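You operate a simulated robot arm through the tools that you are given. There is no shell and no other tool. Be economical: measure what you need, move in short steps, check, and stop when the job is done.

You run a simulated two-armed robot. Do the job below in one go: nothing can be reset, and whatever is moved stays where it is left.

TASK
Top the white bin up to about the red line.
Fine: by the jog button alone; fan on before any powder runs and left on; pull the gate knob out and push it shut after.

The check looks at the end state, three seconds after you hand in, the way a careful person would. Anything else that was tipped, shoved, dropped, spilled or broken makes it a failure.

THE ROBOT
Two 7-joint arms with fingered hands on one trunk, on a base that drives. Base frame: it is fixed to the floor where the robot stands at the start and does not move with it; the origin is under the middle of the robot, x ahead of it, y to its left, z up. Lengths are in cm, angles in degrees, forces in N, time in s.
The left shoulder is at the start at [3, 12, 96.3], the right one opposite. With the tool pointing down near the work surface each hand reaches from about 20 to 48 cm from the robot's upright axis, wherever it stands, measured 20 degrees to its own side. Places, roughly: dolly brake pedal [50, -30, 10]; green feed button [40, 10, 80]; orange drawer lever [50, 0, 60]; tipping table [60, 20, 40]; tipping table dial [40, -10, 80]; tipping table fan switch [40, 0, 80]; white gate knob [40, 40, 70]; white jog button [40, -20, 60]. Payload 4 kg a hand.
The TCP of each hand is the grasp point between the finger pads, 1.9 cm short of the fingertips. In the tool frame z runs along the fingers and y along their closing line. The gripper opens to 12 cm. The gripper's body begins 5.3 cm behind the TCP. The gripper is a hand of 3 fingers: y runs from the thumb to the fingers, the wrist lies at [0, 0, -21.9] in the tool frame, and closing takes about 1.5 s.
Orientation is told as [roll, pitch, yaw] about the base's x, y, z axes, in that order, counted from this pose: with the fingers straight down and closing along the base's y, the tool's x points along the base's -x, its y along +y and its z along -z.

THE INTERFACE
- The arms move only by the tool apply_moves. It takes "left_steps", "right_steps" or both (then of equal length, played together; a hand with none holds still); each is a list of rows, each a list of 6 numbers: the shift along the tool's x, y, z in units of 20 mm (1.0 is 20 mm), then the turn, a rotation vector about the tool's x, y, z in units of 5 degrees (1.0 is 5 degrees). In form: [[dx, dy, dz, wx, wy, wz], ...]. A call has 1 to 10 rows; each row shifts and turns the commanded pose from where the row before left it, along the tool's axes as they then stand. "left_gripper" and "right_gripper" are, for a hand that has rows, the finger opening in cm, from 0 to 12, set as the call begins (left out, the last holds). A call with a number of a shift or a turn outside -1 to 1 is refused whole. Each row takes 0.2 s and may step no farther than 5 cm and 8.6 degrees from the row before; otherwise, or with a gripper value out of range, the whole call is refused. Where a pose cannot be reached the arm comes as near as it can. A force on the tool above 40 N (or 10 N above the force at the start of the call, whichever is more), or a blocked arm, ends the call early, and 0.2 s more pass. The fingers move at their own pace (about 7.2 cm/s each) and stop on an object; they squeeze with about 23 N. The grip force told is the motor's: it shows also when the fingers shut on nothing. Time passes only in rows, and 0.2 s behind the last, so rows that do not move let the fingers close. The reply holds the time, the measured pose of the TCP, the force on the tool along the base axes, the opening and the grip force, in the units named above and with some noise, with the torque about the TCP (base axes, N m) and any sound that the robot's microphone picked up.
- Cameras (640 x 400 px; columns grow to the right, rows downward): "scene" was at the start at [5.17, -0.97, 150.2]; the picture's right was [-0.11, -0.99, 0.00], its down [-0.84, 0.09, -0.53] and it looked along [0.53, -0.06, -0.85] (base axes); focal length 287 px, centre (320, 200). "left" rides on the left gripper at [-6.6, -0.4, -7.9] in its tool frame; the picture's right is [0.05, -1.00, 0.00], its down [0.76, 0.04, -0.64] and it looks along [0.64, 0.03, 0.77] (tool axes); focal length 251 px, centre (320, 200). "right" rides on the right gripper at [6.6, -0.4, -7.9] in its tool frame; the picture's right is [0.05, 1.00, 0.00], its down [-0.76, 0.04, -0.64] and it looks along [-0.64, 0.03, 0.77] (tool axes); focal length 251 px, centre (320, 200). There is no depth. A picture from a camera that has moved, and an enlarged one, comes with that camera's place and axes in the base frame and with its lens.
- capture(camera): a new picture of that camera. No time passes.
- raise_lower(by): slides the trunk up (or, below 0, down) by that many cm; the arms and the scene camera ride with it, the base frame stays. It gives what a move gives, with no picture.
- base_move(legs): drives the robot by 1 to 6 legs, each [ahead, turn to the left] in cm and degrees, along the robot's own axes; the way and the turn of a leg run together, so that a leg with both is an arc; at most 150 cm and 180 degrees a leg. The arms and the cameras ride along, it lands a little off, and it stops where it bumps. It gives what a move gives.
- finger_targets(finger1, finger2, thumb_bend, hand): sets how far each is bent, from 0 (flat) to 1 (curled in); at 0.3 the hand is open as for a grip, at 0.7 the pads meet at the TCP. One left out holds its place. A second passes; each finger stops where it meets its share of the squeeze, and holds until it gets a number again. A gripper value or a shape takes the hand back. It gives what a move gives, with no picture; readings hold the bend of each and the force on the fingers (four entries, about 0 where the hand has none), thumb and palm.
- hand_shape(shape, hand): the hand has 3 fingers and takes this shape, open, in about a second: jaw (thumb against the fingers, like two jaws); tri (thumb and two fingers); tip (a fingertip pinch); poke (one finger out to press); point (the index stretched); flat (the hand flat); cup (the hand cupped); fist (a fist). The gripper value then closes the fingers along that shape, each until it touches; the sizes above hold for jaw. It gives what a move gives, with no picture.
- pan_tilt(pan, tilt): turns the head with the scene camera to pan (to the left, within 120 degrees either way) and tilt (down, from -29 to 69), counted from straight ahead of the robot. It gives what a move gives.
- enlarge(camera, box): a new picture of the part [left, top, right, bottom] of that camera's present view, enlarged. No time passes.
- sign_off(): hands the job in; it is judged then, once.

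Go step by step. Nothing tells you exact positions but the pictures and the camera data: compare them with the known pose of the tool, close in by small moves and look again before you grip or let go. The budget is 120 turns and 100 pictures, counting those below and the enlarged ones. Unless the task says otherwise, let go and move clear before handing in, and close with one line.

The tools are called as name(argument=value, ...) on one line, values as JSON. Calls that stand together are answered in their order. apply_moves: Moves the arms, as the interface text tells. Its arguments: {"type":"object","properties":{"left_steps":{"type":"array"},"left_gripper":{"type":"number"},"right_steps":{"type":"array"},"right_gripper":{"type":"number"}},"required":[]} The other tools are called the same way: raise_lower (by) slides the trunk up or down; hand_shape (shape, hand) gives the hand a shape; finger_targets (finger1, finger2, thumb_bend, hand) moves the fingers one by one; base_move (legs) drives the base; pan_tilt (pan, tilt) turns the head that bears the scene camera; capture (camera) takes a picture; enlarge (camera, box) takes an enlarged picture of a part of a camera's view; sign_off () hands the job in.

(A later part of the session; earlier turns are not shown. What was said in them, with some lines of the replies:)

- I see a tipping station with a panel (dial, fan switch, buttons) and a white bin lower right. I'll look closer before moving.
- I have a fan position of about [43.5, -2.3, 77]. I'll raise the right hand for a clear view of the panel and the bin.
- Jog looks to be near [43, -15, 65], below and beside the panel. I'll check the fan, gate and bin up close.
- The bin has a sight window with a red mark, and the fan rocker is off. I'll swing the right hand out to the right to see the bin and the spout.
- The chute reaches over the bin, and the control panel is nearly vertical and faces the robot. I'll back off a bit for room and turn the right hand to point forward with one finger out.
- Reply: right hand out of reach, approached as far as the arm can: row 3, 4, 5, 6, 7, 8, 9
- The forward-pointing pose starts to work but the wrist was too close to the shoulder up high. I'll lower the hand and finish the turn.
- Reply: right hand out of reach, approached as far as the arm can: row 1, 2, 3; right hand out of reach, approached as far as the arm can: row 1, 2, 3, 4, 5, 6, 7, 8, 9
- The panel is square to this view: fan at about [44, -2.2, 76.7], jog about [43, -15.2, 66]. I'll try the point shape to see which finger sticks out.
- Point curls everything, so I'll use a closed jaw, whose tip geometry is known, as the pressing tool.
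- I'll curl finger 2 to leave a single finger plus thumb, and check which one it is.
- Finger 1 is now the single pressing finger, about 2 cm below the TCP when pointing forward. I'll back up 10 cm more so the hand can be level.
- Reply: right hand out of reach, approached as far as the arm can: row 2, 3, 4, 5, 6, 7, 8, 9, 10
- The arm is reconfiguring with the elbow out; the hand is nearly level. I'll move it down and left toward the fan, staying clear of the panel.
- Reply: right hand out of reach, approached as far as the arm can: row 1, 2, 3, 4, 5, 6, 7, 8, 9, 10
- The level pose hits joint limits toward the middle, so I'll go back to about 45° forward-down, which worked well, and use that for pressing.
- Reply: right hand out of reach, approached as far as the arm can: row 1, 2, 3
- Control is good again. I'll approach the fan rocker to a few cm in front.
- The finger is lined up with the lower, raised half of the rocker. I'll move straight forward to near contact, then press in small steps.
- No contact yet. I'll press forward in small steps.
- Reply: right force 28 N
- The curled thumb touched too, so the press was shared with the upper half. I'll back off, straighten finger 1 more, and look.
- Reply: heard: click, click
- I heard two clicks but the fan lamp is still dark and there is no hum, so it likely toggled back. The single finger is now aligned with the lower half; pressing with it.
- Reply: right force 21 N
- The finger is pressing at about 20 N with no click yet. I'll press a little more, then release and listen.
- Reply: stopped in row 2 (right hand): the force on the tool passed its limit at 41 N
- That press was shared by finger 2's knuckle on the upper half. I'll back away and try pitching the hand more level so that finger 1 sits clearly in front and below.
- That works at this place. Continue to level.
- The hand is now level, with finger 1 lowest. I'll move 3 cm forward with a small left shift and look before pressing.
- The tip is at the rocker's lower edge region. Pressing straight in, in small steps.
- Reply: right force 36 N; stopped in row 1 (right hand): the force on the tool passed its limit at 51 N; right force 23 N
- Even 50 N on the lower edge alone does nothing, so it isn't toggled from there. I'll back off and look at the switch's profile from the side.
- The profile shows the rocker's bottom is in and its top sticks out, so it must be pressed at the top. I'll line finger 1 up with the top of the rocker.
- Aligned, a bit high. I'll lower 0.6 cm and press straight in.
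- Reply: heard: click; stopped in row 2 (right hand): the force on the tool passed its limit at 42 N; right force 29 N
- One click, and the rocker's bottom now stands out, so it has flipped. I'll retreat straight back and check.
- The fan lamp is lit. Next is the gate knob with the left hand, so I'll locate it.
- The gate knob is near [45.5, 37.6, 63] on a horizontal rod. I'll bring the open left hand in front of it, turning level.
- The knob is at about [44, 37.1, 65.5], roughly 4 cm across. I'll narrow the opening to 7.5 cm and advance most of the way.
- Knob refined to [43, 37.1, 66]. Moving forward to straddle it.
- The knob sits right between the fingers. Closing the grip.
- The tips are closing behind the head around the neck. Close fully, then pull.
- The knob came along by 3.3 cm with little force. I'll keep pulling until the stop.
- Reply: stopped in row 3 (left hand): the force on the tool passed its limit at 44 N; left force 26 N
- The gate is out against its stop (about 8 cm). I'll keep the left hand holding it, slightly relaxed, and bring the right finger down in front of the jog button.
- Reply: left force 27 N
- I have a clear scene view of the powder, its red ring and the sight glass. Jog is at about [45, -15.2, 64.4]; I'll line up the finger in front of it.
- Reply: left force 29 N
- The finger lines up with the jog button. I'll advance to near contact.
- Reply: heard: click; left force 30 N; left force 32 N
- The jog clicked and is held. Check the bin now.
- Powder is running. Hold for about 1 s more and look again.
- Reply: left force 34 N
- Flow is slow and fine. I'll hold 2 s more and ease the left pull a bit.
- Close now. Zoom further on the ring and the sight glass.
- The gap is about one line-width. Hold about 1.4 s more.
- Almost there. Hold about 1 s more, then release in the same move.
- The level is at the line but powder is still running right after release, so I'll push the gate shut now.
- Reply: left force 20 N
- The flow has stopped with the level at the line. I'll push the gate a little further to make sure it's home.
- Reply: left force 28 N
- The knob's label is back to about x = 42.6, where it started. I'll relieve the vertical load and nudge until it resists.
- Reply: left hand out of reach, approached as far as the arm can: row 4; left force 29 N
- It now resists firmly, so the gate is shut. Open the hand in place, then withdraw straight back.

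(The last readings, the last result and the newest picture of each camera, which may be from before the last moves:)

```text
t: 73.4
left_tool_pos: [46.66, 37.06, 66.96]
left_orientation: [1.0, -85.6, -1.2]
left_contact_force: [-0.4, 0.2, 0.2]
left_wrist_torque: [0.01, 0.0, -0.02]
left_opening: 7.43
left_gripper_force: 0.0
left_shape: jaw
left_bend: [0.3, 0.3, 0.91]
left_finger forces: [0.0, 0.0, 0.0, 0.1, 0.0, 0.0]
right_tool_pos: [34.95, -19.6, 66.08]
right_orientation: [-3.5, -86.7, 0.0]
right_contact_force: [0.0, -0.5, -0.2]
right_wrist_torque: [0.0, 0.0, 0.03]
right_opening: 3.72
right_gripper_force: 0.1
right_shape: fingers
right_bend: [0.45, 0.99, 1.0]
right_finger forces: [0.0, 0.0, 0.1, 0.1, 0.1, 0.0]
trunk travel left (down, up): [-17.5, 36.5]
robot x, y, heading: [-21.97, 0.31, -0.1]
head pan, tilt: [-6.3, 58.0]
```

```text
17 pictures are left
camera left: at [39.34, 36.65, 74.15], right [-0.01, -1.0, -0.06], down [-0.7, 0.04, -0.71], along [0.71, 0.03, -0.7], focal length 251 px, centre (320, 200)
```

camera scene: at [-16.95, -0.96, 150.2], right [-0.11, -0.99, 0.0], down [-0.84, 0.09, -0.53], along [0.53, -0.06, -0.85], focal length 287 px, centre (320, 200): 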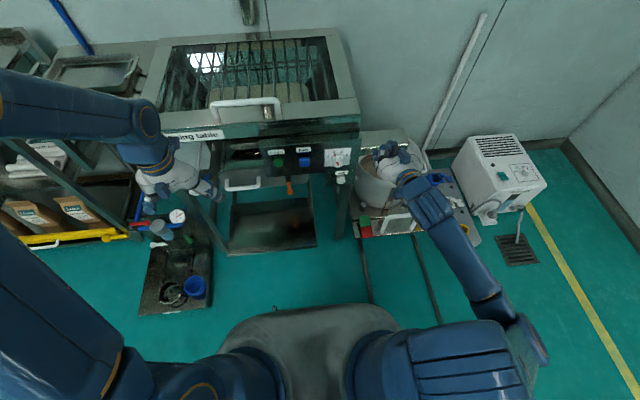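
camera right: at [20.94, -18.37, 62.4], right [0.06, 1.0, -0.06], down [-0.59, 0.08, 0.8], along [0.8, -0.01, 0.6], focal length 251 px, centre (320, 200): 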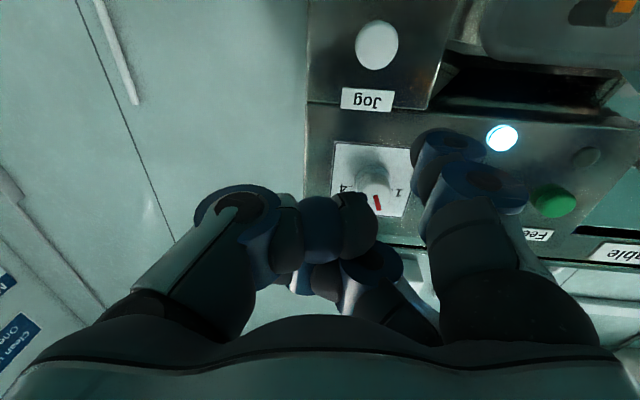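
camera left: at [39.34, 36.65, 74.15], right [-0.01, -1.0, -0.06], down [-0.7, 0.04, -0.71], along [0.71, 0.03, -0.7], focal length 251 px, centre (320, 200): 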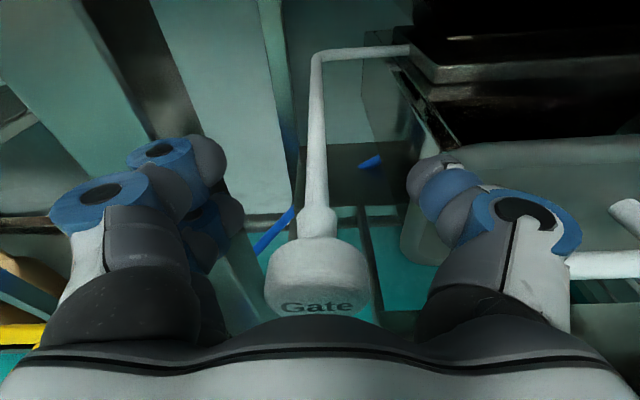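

The knob is free and back at its starting position. Withdraw both hands.

apply_moves(left_steps=[[0, 0, -1, 0, 0, 0], [0, 0, -1, 0, 0, 0], [0, 0, -1, 0, 0, 0], [0, 0, -1, 0, 0, 0], [0, 0, -1, 0, 0, 0], [0, 0, -1, 0, 0, 0]], right_steps=[[0, 0, -0.5, 0, 0, 0], [0, 0, -0.5, 0, 0, 0], [0, 0, -0.5, 0, 0, 0], [0, 0, -0.5, 0, 0, 0], [0, 0, 0, 0, 0, 0], [0, 0, 0, 0, 0, 0]])

capture(camera="left")

enlarge(camera="scene", box=[280, 120, 472, 240])

enlarge(camera="scene", box=[360, 140, 456, 200])

```text
t: 74.8
left_tool_pos: [34.72, 36.85, 67.81]
left_orientation: [0.9, -85.6, -1.1]
left_contact_force: [0.5, 0.4, 0.5]
left_wrist_torque: [0.0, -0.02, -0.01]
left_opening: 7.48
left_gripper_force: 0.1
left_shape: jaw
left_bend: [0.3, 0.3, 0.91]
left_finger forces: [0.0, 0.1, 0.0, 0.0, 0.0, 0.1]
right_tool_pos: [30.85, -19.36, 66.52]
right_orientation: [-3.8, -86.8, 0.0]
right_contact_force: [0.1, 0.5, 0.4]
right_wrist_torque: [0.0, 0.03, -0.02]
right_opening: 3.73
right_gripper_force: 0.1
right_shape: fingers
right_bend: [0.45, 0.99, 1.0]
right_finger forces: [0.0, 0.1, 0.1, 0.1, 0.0, 0.0]
trunk travel left (down, up): [-17.5, 36.5]
robot x, y, heading: [-21.92, 0.06, -0.1]
head pan, tilt: [-6.3, 58.0]
```

```text
16 pictures are left
camera left: at [27.31, 36.37, 75.04], right [-0.01, -1.0, -0.06], down [-0.7, 0.04, -0.71], along [0.71, 0.03, -0.7], focal length 251 px, centre (320, 200)
```

left: 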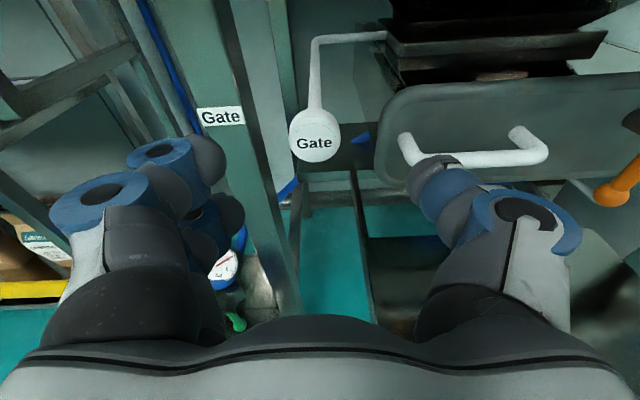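

```text
3.33 times, centred on (376, 180) of scene
camera zoom: at [-17.0, -0.96, 150.2], right [-0.11, -0.99, 0.0], down [-0.84, 0.09, -0.53], along [0.53, -0.06, -0.85], focal length 956 px, centre (133, 267)
```

zoom: 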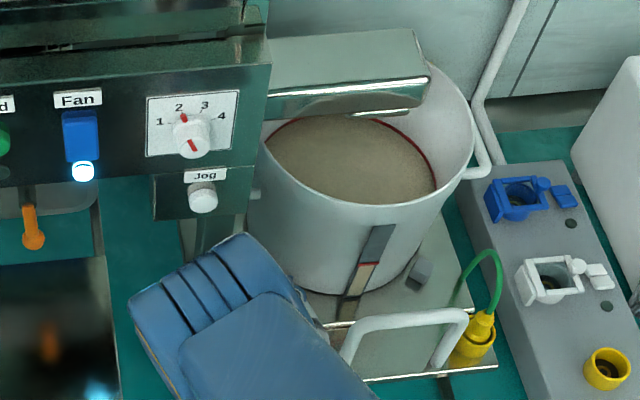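

```text
6.67 times, centred on (408, 170) of scene
camera zoom: at [-17.0, -0.96, 150.2], right [-0.11, -0.99, 0.0], down [-0.84, 0.09, -0.53], along [0.53, -0.06, -0.85], focal length 1912 px, centre (-267, 400)
```

zoom: 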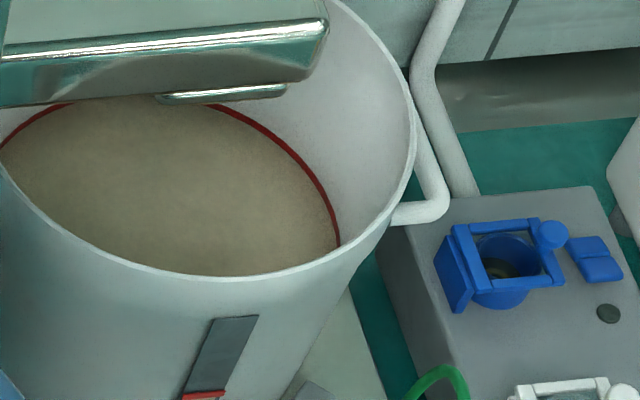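

The powder sits at the red line and the flow has stopped. The fan lamp is lit, the jog button is out, the gate knob is back home, and both hands are clear, so I'm handing in.

sign_off()

```text
The job is handed in.
```

The white bin is topped up to about the red line using only the jog button, with the fan switched on before any powder ran and left on, and the gate pulled out for the fill and pushed shut after.
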